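You operate a simulated robot arm through the tools that you are given. There is no shell and no other tool. Be economical: measure what you need, move in short steps, check, and stop when the job is done.

You run a simulated robot arm. Do the job below in one go: nothing can be reset, and whatever is moved stays where it is left.

TASK
Put the setting block on top of the blue printed block.

Only the result counts: the job must be done as asked and must still hold three seconds after the hand-in. Knocking over, shifting, dropping, spilling or breaking anything else fails it.

THE ROBOT
A 7-joint arm with a two-finger parallel gripper, fixed in place. Base frame: the origin is at the foot of the arm, x ahead of it, y to its left, z up; the work surface is at about z = 0.9. Lengths are in m, angles in degrees, forces in N, time in s.
With the tool pointing down near the work surface it reaches from about 0.24 to 0.68 m from the base axis. Its first joint turns from -66.0 to 66.0 degrees. Payload 2.4 kg.
The TCP is the grasp point between the finger pads, 0.03 m short of the fingertips. In the tool frame z runs along the fingers and y along their closing line. Largest opening 0.094 m; finger width 0.028, thickness 0.01; the body of the gripper, 0.05 by 0.096 m, starts 0.055 m behind the TCP.
Orientation is that of the tool frame in the base frame, as a unit quaternion [w, x, y, z]. With the fingers straight down and closing along the base's y, the tool's x points along the base's -x, its y along +y and its z along -z.

THE INTERFACE
- The arm moves only by the tool move_arm. Its argument "targets" is a list of rows, each a list of 7 numbers: the shift along the base's x, y, z in m, then the turn, a rotation vector about the base's x, y, z in degrees, then the finger opening in m, from 0 to 0.094. In form: [[x, y, z, rx, ry, rz, gripper], ...]. A call has 1 to 12 rows; each row is the pose to reach, as a shift and turn from the pose commanded when the call began. A row lasts 0.2 s, in which the tool goes at most 0.05 m and 8.6 degrees; a call with a longer step from one row to the next is refused whole, and so is a gripper value outside its range. Where a pose cannot be reached the arm comes as near as it can. A force on the tool above 40 N (or 10 N above the force at the start of the call, whichever is more), or a blocked arm, ends the call early, and 0.2 s more pass. The fingers move at their own pace (about 0.153 m/s each) and stop on an object; they squeeze with about 37 N. The grip force told is the motor's: it shows also when the fingers shut on nothing. Time passes only in rows, and 0.2 s behind the last, so rows that repeat a pose let the fingers close. The reply holds the time, the measured pose of the TCP, the force on the tool along the base axes, the opening and the grip force, in the units named above and with some noise.
- Cameras (640 x 400 px; columns grow to the right, rows downward): "scene" is fixed at [0.0365, 0.4705, 1.4519]; the picture's right is [-0.77, -0.64, 0.00], its down [-0.33, 0.40, -0.86] and it looks along [0.55, -0.66, -0.52] (base axes); focal length 344 px, centre (320, 200). "wrist" rides on the gripper at [0.076, 0.014, -0.102] in the tool frame; the picture's right is [-0.18, 0.98, 0.00], its down [-0.75, -0.14, -0.64] and it looks along [-0.63, -0.12, 0.77] (tool axes); focal length 243 px, centre (320, 200). There is no depth. A picture from a camera that has moved, and an enlarged one, comes with that camera's place and axes in the base frame and with its lens.
- get_image(camera): a new picture of that camera. It takes no simulated time.
- close_up(camera, box): a new picture of the part [left, top, right, bottom] of that camera's present view, enlarged. It takes no simulated time.
- finish_job(): hands the job in; it is judged then, once.

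Go step by step. Nothing tells you positions but the pictures and the camera data: compare them with the known pose of the tool, close in by small moves and look again before you grip or let go. The budget is 90 turns and 38 pictures, counting those below and the enlarged ones. Unless the task says otherwise, let go and move clear before handing in, and close with one line.

The tools are called by a JSON object that holds its "method" and its "body". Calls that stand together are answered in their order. move_arm: Moves the arm, as the interface text tells. Its arguments: {"type":"object","properties":{"targets":{"type":"array","items":{"type":"array","items":{"type":"number"}}}},"required":["targets"]} The other tools are called the same way: get_image (camera) takes a picture; close_up (camera, box) takes an enlarged picture of a part of a camera's view; finish_job () hands the job in.

At the start:

```text
time_s: 0.0
tcp_pos: [0.3653, -0.1621, 1.1633]
orientation: [0.001, 0.0, 1.0, 0.0]
ft_force: [-0.3, -0.7, 0.6]
grip_width: 0.0941
grasp_force: 0.0
```

scene: 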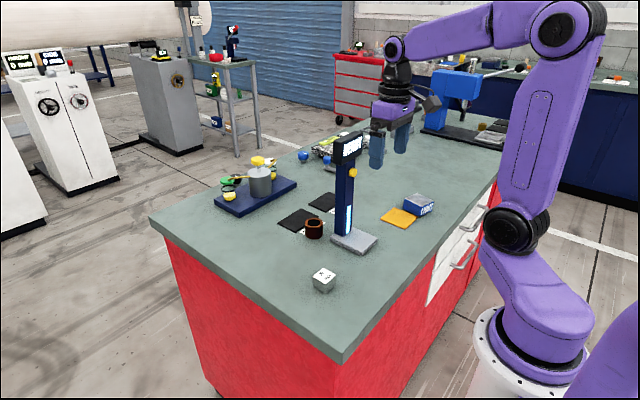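
wrist: 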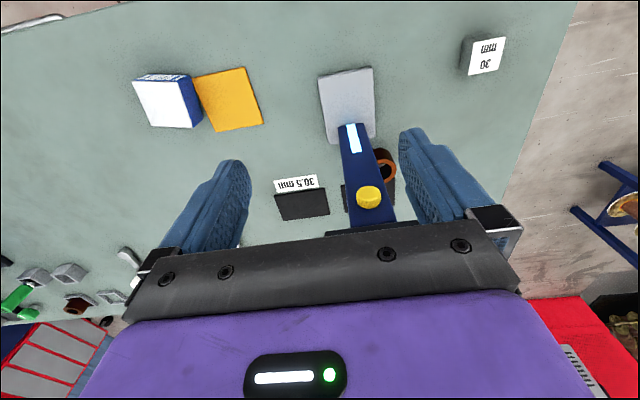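

I see a small grey block marked "30 mm" at the near corner, and a blue block with a white top beside an orange plate. I'll take enlarged views to identify them.

{"method": "close_up", "body": {"camera": "scene", "box": [260, 120, 460, 300]}}

{"method": "close_up", "body": {"camera": "wrist", "box": [100, 20, 540, 240]}}

```text
2.22 times, centred on (360, 210) of scene
camera zoom: at [0.0365, 0.4705, 1.4519], right [-0.77, -0.64, 0.0], down [-0.33, 0.4, -0.86], along [0.55, -0.66, -0.52], focal length 763 px, centre (231, 178)
```

zoom: 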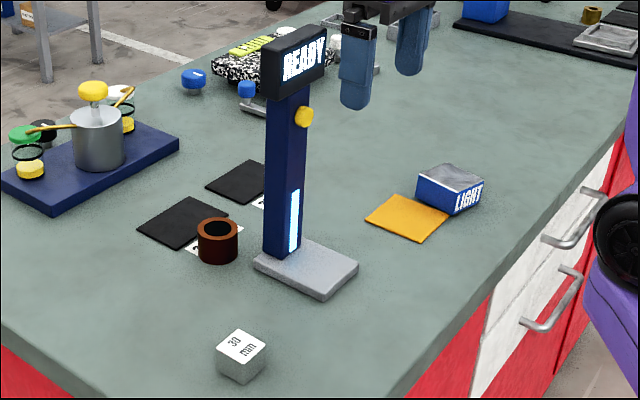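

```text
1.45 times, centred on (320, 130) of wrist
camera zoom: at [0.2893, -0.1477, 1.2643], right [0.18, 0.98, 0.0], down [0.75, -0.14, 0.64], along [0.63, -0.12, -0.77], focal length 353 px, centre (320, 302)
```

zoom: 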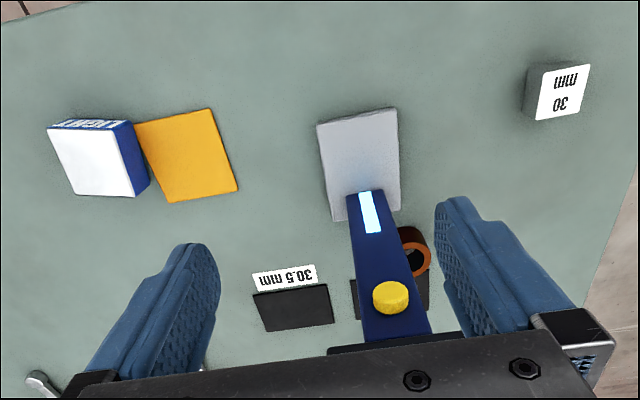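

The setting block is the 30 mm cube near (0.379, 0.040), and the blue printed "LIGHT" block is near (0.357, -0.37). The column gauge at about (0.46, -0.14) stands roughly 0.27 m tall, so I'll rise first and then cross over to the cube.

{"method": "move_arm", "body": {"targets": [[-0.01, 0, 0.04, 0, 0, 0, 0.094], [-0.02, 0, 0.08, 0, 0, 0, 0.094], [-0.02, 0.045, 0.09, 0, 0, 0, 0.094], [-0.02, 0.09, 0.09, 0, 0, 0, 0.094], [-0.02, 0.135, 0.09, 0, 0, 0, 0.094], [-0.02, 0.18, 0.09, 0, 0, 0, 0.094], [-0.01, 0.203, 0.06, 0, 0, 0, 0.094], [0, 0.203, 0.015, 0, 0, 0, 0.094], [0.0, 0.203, -0.03, 0, 0, 0, 0.094], [0.0, 0.203, -0.07, 0, 0, 0, 0.094]]}}

{"method": "get_image", "body": {"camera": "wrist"}}

{"method": "get_image", "body": {"camera": "scene"}}

```text
time_s: 2.2
tcp_pos: [0.3637, 0.0424, 1.0921]
orientation: [0.001, 0.0, 1.0, 0.0]
ft_force: [0.1, 0.6, -0.8]
grip_width: 0.094
grasp_force: 0.0
```

```text
33 pictures are left
camera wrist: at [0.2879, 0.0567, 1.1935], right [0.18, 0.98, 0.0], down [0.75, -0.14, 0.64], along [0.63, -0.12, -0.77], focal length 243 px, centre (320, 200)
```

wrist: 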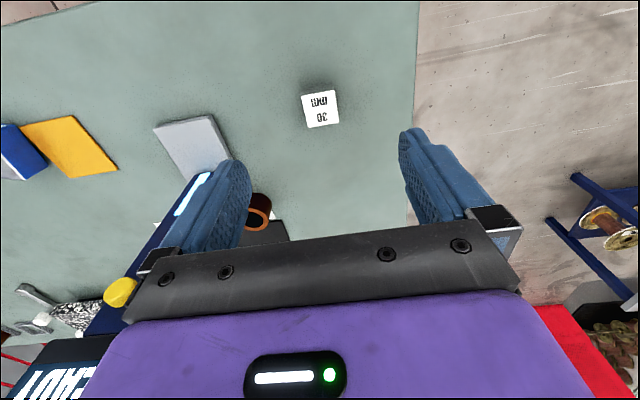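

```text
32 pictures are left
```

scene: 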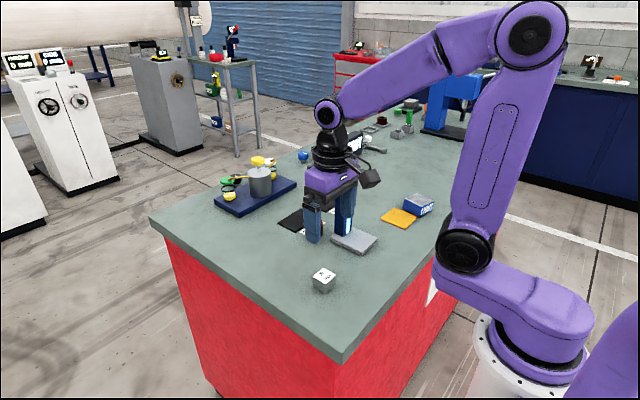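

The cube's label puts it at about (0.380, 0.040) and aligned with the base axes. I'll go down to just above it and check the alignment.

{"method": "move_arm", "body": {"targets": [[0.016, -0.002, -0.02, 0, 0, 0, 0.094], [0.016, -0.002, -0.06, 0, 0, 0, 0.094], [0.016, -0.002, -0.105, 0, 0, 0, 0.094], [0.016, -0.002, -0.105, 0, 0, 0, 0.08]]}}

{"method": "get_image", "body": {"camera": "wrist"}}

{"method": "close_up", "body": {"camera": "scene", "box": [260, 200, 400, 300]}}

```text
time_s: 3.2
tcp_pos: [0.3793, 0.0376, 0.987]
orientation: [0.0, 0.0, 1.0, 0.0]
ft_force: [0.8, -0.3, 0.6]
grip_width: 0.0798
grasp_force: 0.1
```

```text
31 pictures are left
camera wrist: at [0.3048, 0.0527, 1.0882], right [0.18, 0.98, 0.0], down [0.75, -0.14, 0.64], along [0.63, -0.12, -0.77], focal length 243 px, centre (320, 200)
```

wrist: 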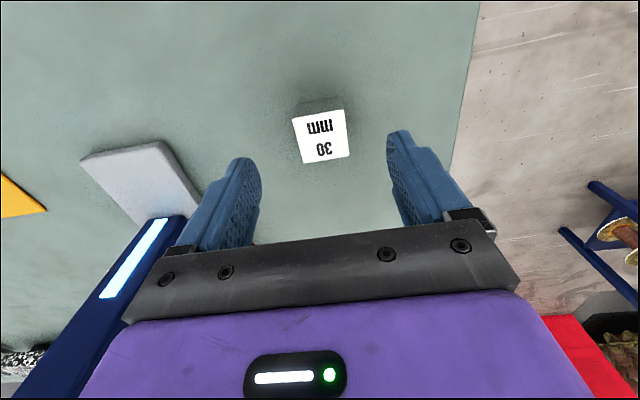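

```text
4.00 times, centred on (330, 250) of scene
camera zoom: at [0.0365, 0.4705, 1.4519], right [-0.77, -0.64, 0.0], down [-0.33, 0.4, -0.86], along [0.55, -0.66, -0.52], focal length 1374 px, centre (280, 0)
```

zoom: 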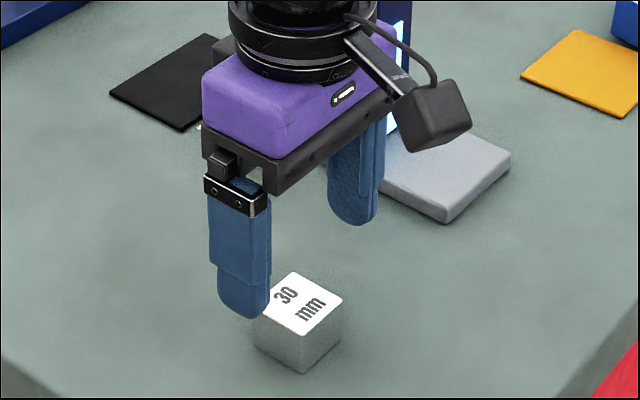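

The cube is confirmed at about (0.379, 0.039), between the fingers. I'll go down and close on it.

{"method": "move_arm", "body": {"targets": [[0, 0.001, -0.025, 0, 0, 0, 0.08], [0, 0.001, -0.047, 0, 0, 0, 0.08], [0, 0.001, -0.047, 0, 0, 0, 0.08]]}}

{"method": "get_image", "body": {"camera": "wrist"}}

{"method": "close_up", "body": {"camera": "scene", "box": [260, 200, 400, 300]}}

```text
time_s: 4.0
tcp_pos: [0.3814, 0.0395, 0.9402]
orientation: [0.0, 0.0, 1.0, 0.001]
ft_force: [0.5, 0.0, 0.3]
grip_width: 0.0797
grasp_force: 0.1
```

```text
29 pictures are left
camera wrist: at [0.306, 0.0534, 1.0415], right [0.18, 0.98, 0.0], down [0.75, -0.14, 0.64], along [0.63, -0.12, -0.77], focal length 243 px, centre (320, 200)
```

wrist: 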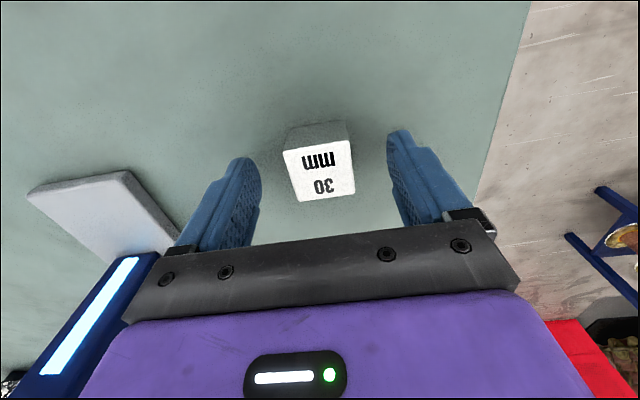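

```text
4.00 times, centred on (330, 250) of scene
camera zoom: at [0.0365, 0.4705, 1.4519], right [-0.77, -0.64, 0.0], down [-0.33, 0.4, -0.86], along [0.55, -0.66, -0.52], focal length 1374 px, centre (280, 0)
```

zoom: 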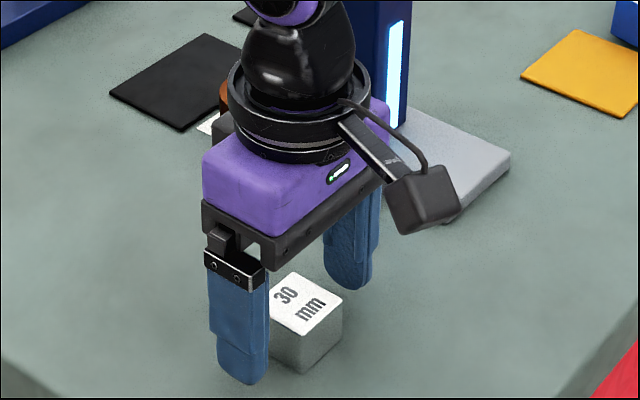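

The cube sits centred between the open fingers, so I'll shift back 3 mm in x and close.

{"method": "move_arm", "body": {"targets": [[-0.003, 0, 0, 0, 0, 0, 0.06], [-0.003, 0, 0, 0, 0, 0, 0.04], [-0.003, 0, 0, 0, 0, 0, 0.02], [-0.003, 0, 0, 0, 0, 0, 0.02], [-0.003, 0, 0, 0, 0, 0, 0.02]]}}

```text
time_s: 5.2
tcp_pos: [0.3791, 0.039, 0.9414]
orientation: [0.001, -0.001, 1.0, 0.0]
ft_force: [0.4, 1.2, 0.6]
grip_width: 0.0355
grasp_force: 37.6
```

The block is gripped at 35 mm wide. I'll lift it straight up and look.

{"method": "move_arm", "body": {"targets": [[0, 0, 0.02, 0, 0, 0, 0.02], [0, 0, 0.06, 0, 0, 0, 0.02], [-0.01, 0, 0.105, 0, 0, 0, 0.02], [-0.02, 0, 0.15, 0, 0, 0, 0.02], [-0.03, 0, 0.195, 0, 0, 0, 0.02], [-0.04, 0, 0.24, 0, 0, 0, 0.02], [-0.05, 0, 0.285, 0, 0, 0, 0.02], [-0.055, 0, 0.32, 0, 0, 0, 0.02], [-0.055, 0, 0.32, 0, 0, 0, 0.02]]}}

{"method": "get_image", "body": {"camera": "scene"}}

```text
time_s: 7.2
tcp_pos: [0.3209, 0.0403, 1.2612]
orientation: [0.0, 0.0, 1.0, 0.0]
ft_force: [0.5, 0.4, -2.6]
grip_width: 0.0355
grasp_force: 36.6
```

```text
27 pictures are left
```

scene: 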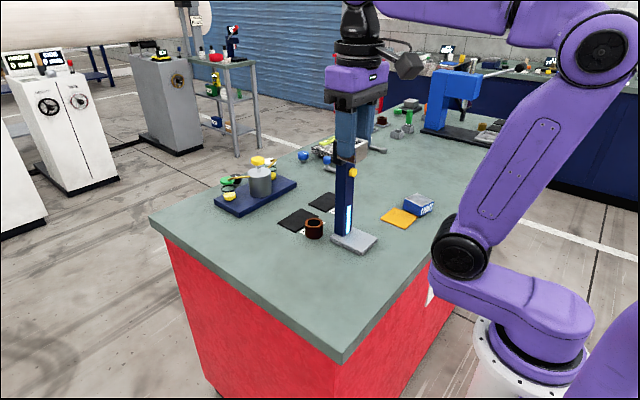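

The block is held and off the table. I'll cross at this height, well behind the gauge, to beside the blue block.

{"method": "move_arm", "body": {"targets": [[0, -0.045, 0, 0, 0, 0, 0.02], [0, -0.09, 0, 0, 0, 0, 0.02], [0, -0.135, 0, 0, 0, 0, 0.02], [0, -0.18, 0, 0, 0, 0, 0.02], [0, -0.225, 0, 0, 0, 0, 0.02], [0, -0.27, 0, 0, 0, 0, 0.02], [0, -0.315, 0, 0, 0, 0, 0.02], [0, -0.36, 0, 0, 0, 0, 0.02], [0, -0.4, 0, 0, 0, 0, 0.02], [0.01, -0.405, -0.04, 0, 0, 0, 0.02], [0.02, -0.405, -0.08, 0, 0, 0, 0.02], [0.02, -0.405, -0.11, 0, 0, 0, 0.02]]}}

{"method": "get_image", "body": {"camera": "wrist"}}

{"method": "get_image", "body": {"camera": "scene"}}

```text
time_s: 9.8
tcp_pos: [0.3432, -0.3643, 1.1514]
orientation: [0.0, -0.001, 1.0, 0.001]
ft_force: [0.1, -0.3, -2.5]
grip_width: 0.0355
grasp_force: 37.3
```

```text
26 pictures are left
camera wrist: at [0.2679, -0.35, 1.252], right [0.18, 0.98, 0.0], down [0.75, -0.14, 0.64], along [0.63, -0.12, -0.77], focal length 243 px, centre (320, 200)
```

wrist: 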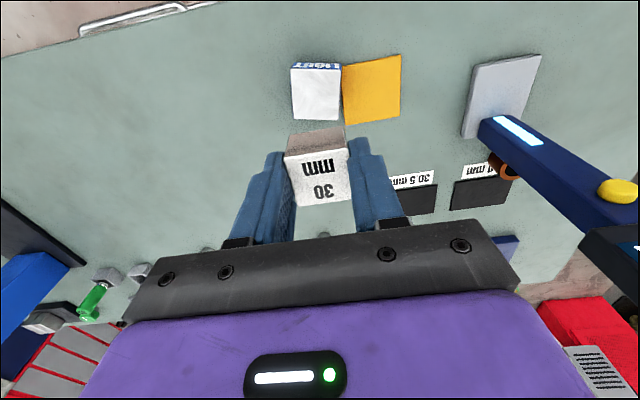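

```text
25 pictures are left
```

scene: 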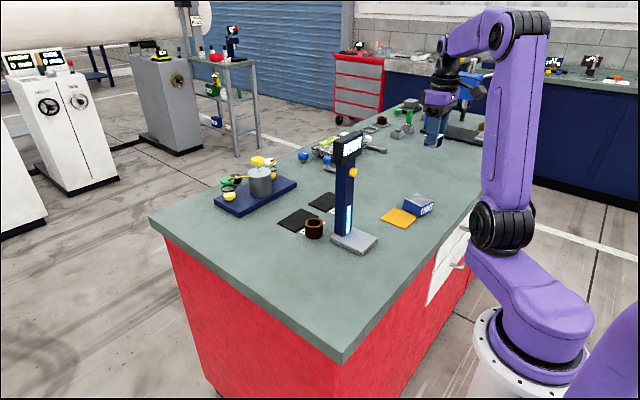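

The blue block's top is about 60 mm square, centred near (0.364, -0.374) and turned roughly 10 degrees. I need its height, so I'll look closer.

{"method": "close_up", "body": {"camera": "scene", "box": [370, 170, 450, 230]}}

{"method": "close_up", "body": {"camera": "wrist", "box": [260, 40, 420, 140]}}

```text
6.67 times, centred on (410, 200) of scene
camera zoom: at [0.0365, 0.4705, 1.4519], right [-0.77, -0.64, 0.0], down [-0.33, 0.4, -0.86], along [0.55, -0.66, -0.52], focal length 2290 px, centre (-280, 200)
```

zoom: 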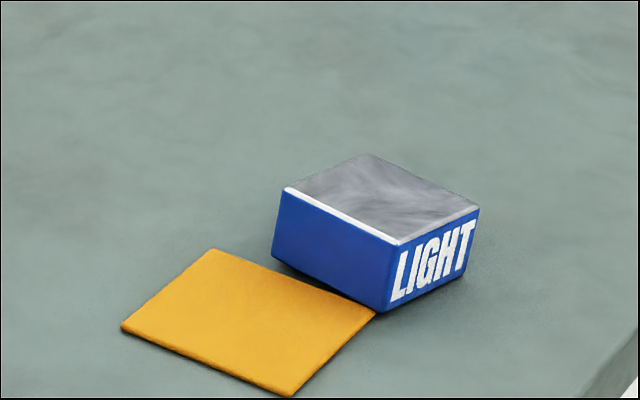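

```text
4.00 times, centred on (340, 90) of wrist
camera zoom: at [0.2679, -0.35, 1.252], right [0.18, 0.98, 0.0], down [0.75, -0.14, 0.64], along [0.63, -0.12, -0.77], focal length 970 px, centre (240, 640)
```

zoom: 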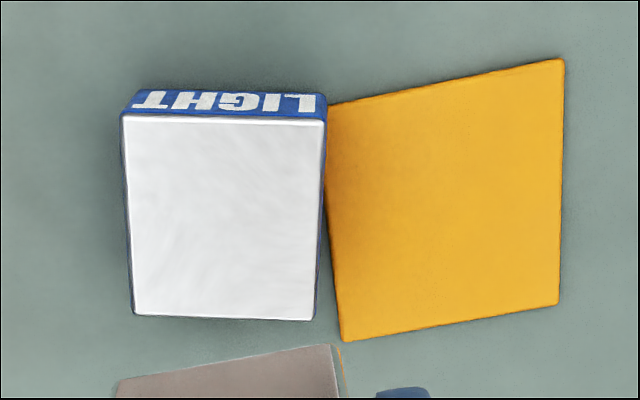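

The blue block's top is near z = 0.935, centred at about (0.360, -0.373). The held block should therefore touch down at TCP z ≈ 0.976, so I'll stop about 50 mm above that and check.

{"method": "move_arm", "body": {"targets": [[0.017, -0.008, -0.03, 0, 0, 0, 0.02], [0.017, -0.008, -0.07, 0, 0, 0, 0.02], [0.017, -0.008, -0.1, 0, 0, 0, 0.02], [0.017, -0.008, -0.121, 0, 0, 0, 0.02], [0.017, -0.008, -0.121, 0, 0, 0, 0.02]]}}

{"method": "get_image", "body": {"camera": "wrist"}}

{"method": "close_up", "body": {"camera": "scene", "box": [370, 150, 466, 222]}}

```text
time_s: 11.0
tcp_pos: [0.359, -0.3715, 1.0286]
orientation: [0.0, 0.0, 1.0, 0.0]
ft_force: [0.1, -0.3, -2.7]
grip_width: 0.0352
grasp_force: 36.9
```

```text
22 pictures are left
camera wrist: at [0.2838, -0.3571, 1.1305], right [0.18, 0.98, 0.0], down [0.75, -0.14, 0.64], along [0.63, -0.12, -0.77], focal length 243 px, centre (320, 200)
```

wrist: 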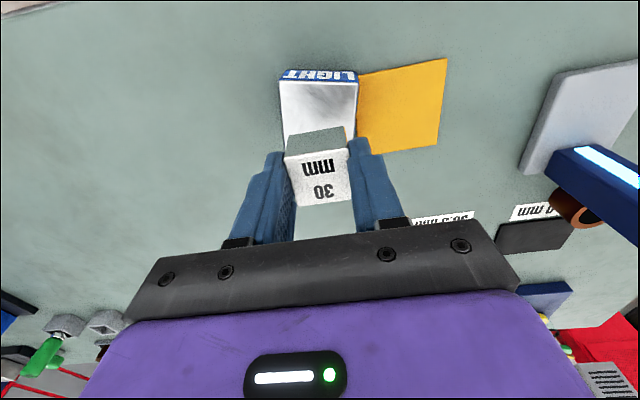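

```text
5.56 times, centred on (418, 186) of scene
camera zoom: at [0.0365, 0.4705, 1.4519], right [-0.77, -0.64, 0.0], down [-0.33, 0.4, -0.86], along [0.55, -0.66, -0.52], focal length 1908 px, centre (-224, 278)
```

zoom: 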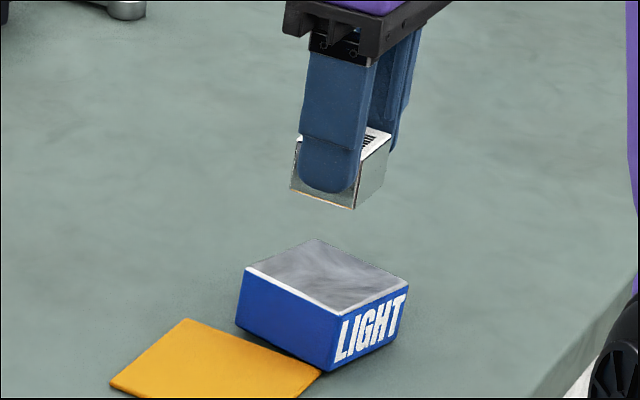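

The estimates agree on a centre at (0.361, -0.373). I'll lower to just above contact and look again.

{"method": "move_arm", "body": {"targets": [[0.001, 0, -0.02, 0, 0, 0, 0.02], [0.001, 0, -0.036, 0, 0, 0, 0.02], [0.001, 0, -0.046, 0, 0, 0, 0.02], [0.001, 0, -0.046, 0, 0, 0, 0.02]]}}

{"method": "get_image", "body": {"camera": "wrist"}}

{"method": "close_up", "body": {"camera": "scene", "box": [382, 165, 462, 225]}}

```text
time_s: 12.0
tcp_pos: [0.3616, -0.3705, 0.9847]
orientation: [0.0, 0.0, 1.0, 0.0]
ft_force: [0.1, 0.3, -1.5]
grip_width: 0.0357
grasp_force: 37.0
```

```text
20 pictures are left
camera wrist: at [0.286, -0.3576, 1.0859], right [0.18, 0.98, 0.0], down [0.75, -0.14, 0.64], along [0.63, -0.12, -0.77], focal length 243 px, centre (320, 200)
```

wrist: 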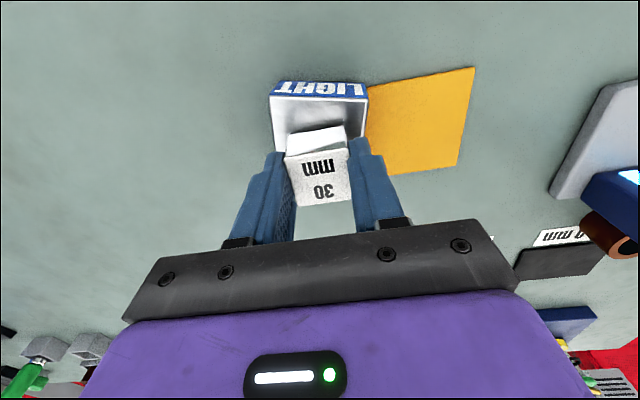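

```text
6.67 times, centred on (422, 195) of scene
camera zoom: at [0.0365, 0.4705, 1.4519], right [-0.77, -0.64, 0.0], down [-0.33, 0.4, -0.86], along [0.55, -0.66, -0.52], focal length 2290 px, centre (-360, 233)
```

zoom: 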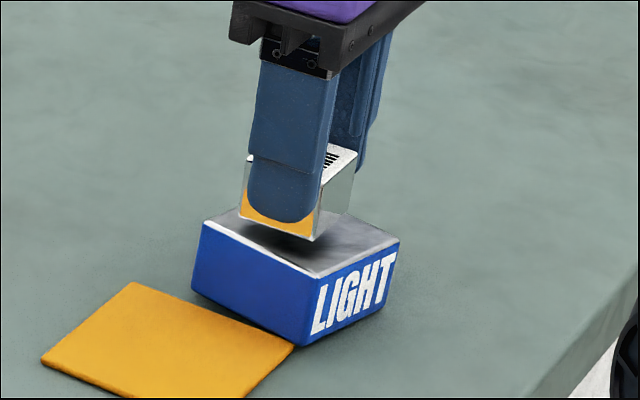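

The block is about 9 mm above the blue top and well centred. I'll lower it slowly in small steps and watch the force.

{"method": "move_arm", "body": {"targets": [[-0.001, -0.002, -0.002, 0, 0, 0, 0.02], [-0.001, -0.002, -0.004, 0, 0, 0, 0.02], [-0.001, -0.002, -0.0055, 0, 0, 0, 0.02], [-0.001, -0.002, -0.0055, 0, 0, 0, 0.02]]}}

{"method": "close_up", "body": {"camera": "scene", "box": [382, 165, 462, 225]}}

```text
time_s: 13.0
tcp_pos: [0.36, -0.3738, 0.9786]
orientation: [0.0, 0.0, 1.0, 0.0]
ft_force: [-0.9, 1.9, 13.6]
grip_width: 0.0356
grasp_force: 36.8
```

```text
6.67 times, centred on (422, 195) of scene
camera zoom: at [0.0363, 0.4708, 1.4518], right [-0.77, -0.64, 0.0], down [-0.33, 0.4, -0.86], along [0.55, -0.66, -0.52], focal length 2290 px, centre (-360, 233)
```

zoom: 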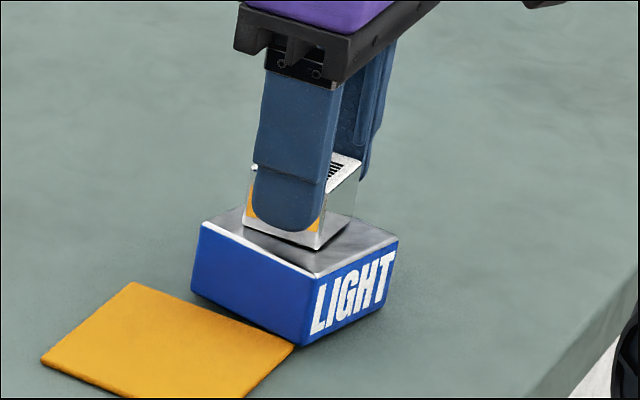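

Contact is made at about 14 N and the blue block hasn't moved. I'll ease the pressure off and open gently.

{"method": "move_arm", "body": {"targets": [[0, 0, 0.0006, 0, 0, 0, 0.02], [0, 0, 0.0006, 0, 0, 0, 0.034], [0, 0, 0.0006, 0, 0, 0, 0.04], [0, 0, 0.0006, 0, 0, 0, 0.055], [0, 0, 0.0006, 0, 0, 0, 0.07], [0, 0, 0.0006, 0, 0, 0, 0.07]]}}

{"method": "close_up", "body": {"camera": "scene", "box": [382, 165, 462, 225]}}

```text
time_s: 14.4
tcp_pos: [0.3592, -0.3747, 0.9788]
orientation: [0.0, 0.001, 1.0, 0.0]
ft_force: [0.3, 0.0, 0.7]
grip_width: 0.07
grasp_force: 0.1
```

```text
6.67 times, centred on (422, 195) of scene
camera zoom: at [0.0365, 0.4705, 1.4519], right [-0.77, -0.64, 0.0], down [-0.33, 0.4, -0.86], along [0.55, -0.66, -0.52], focal length 2290 px, centre (-360, 233)
```

zoom: 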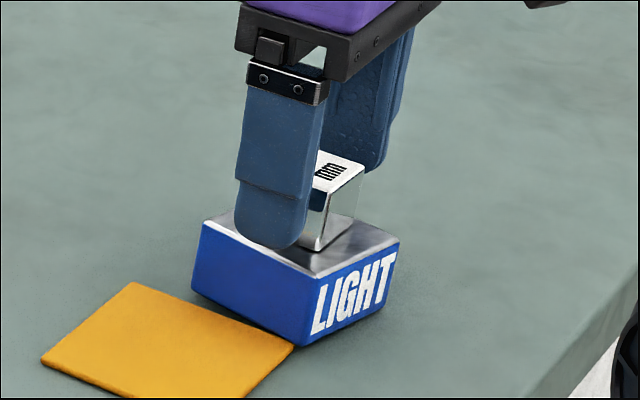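

The block is free and standing on the blue block. I'll lift the gripper straight up and clear.

{"method": "move_arm", "body": {"targets": [[0, 0, 0.015, 0, 0, 0, 0.07], [0, 0, 0.04, 0, 0, 0, 0.07], [0, 0, 0.08, 0, 0, 0, 0.08], [0, 0, 0.12, 0, 0, 0, 0.08], [0, 0, 0.16, 0, 0, 0, 0.08], [0, 0, 0.16, 0, 0, 0, 0.08]]}}

{"method": "get_image", "body": {"camera": "wrist"}}

{"method": "close_up", "body": {"camera": "scene", "box": [382, 165, 462, 225]}}

```text
time_s: 15.8
tcp_pos: [0.3604, -0.3736, 1.1418]
orientation: [0.0, 0.001, 1.0, 0.001]
ft_force: [0.7, -1.0, -0.1]
grip_width: 0.0801
grasp_force: 0.0
```

```text
16 pictures are left
camera wrist: at [0.2858, -0.3595, 1.2422], right [0.18, 0.98, 0.0], down [0.75, -0.14, 0.64], along [0.63, -0.12, -0.77], focal length 243 px, centre (320, 200)
```

wrist: 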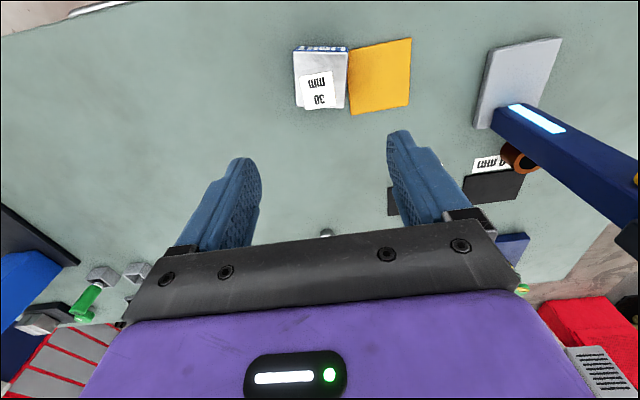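

```text
6.67 times, centred on (422, 195) of scene
camera zoom: at [0.0365, 0.4705, 1.4519], right [-0.77, -0.64, 0.0], down [-0.33, 0.4, -0.86], along [0.55, -0.66, -0.52], focal length 2290 px, centre (-360, 233)
```

zoom: 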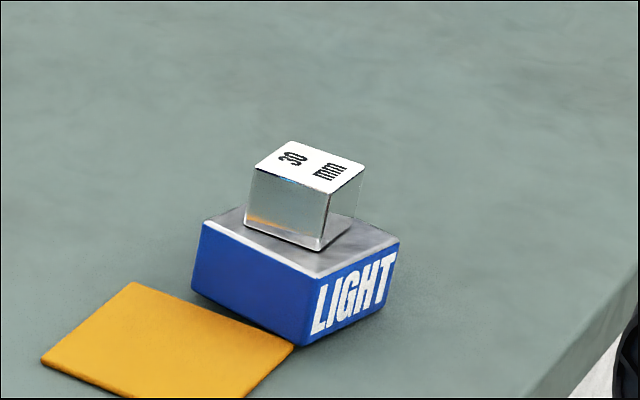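

The setting block rests level and centred on the blue block, the gripper is clear, and nothing else has moved. I'm handing in.

{"method": "finish_job", "body": {}}

```text
The job is handed in.
```

The setting block (the 30 mm cube) is on top of the blue printed "LIGHT" block, released and standing level; the job is handed in.
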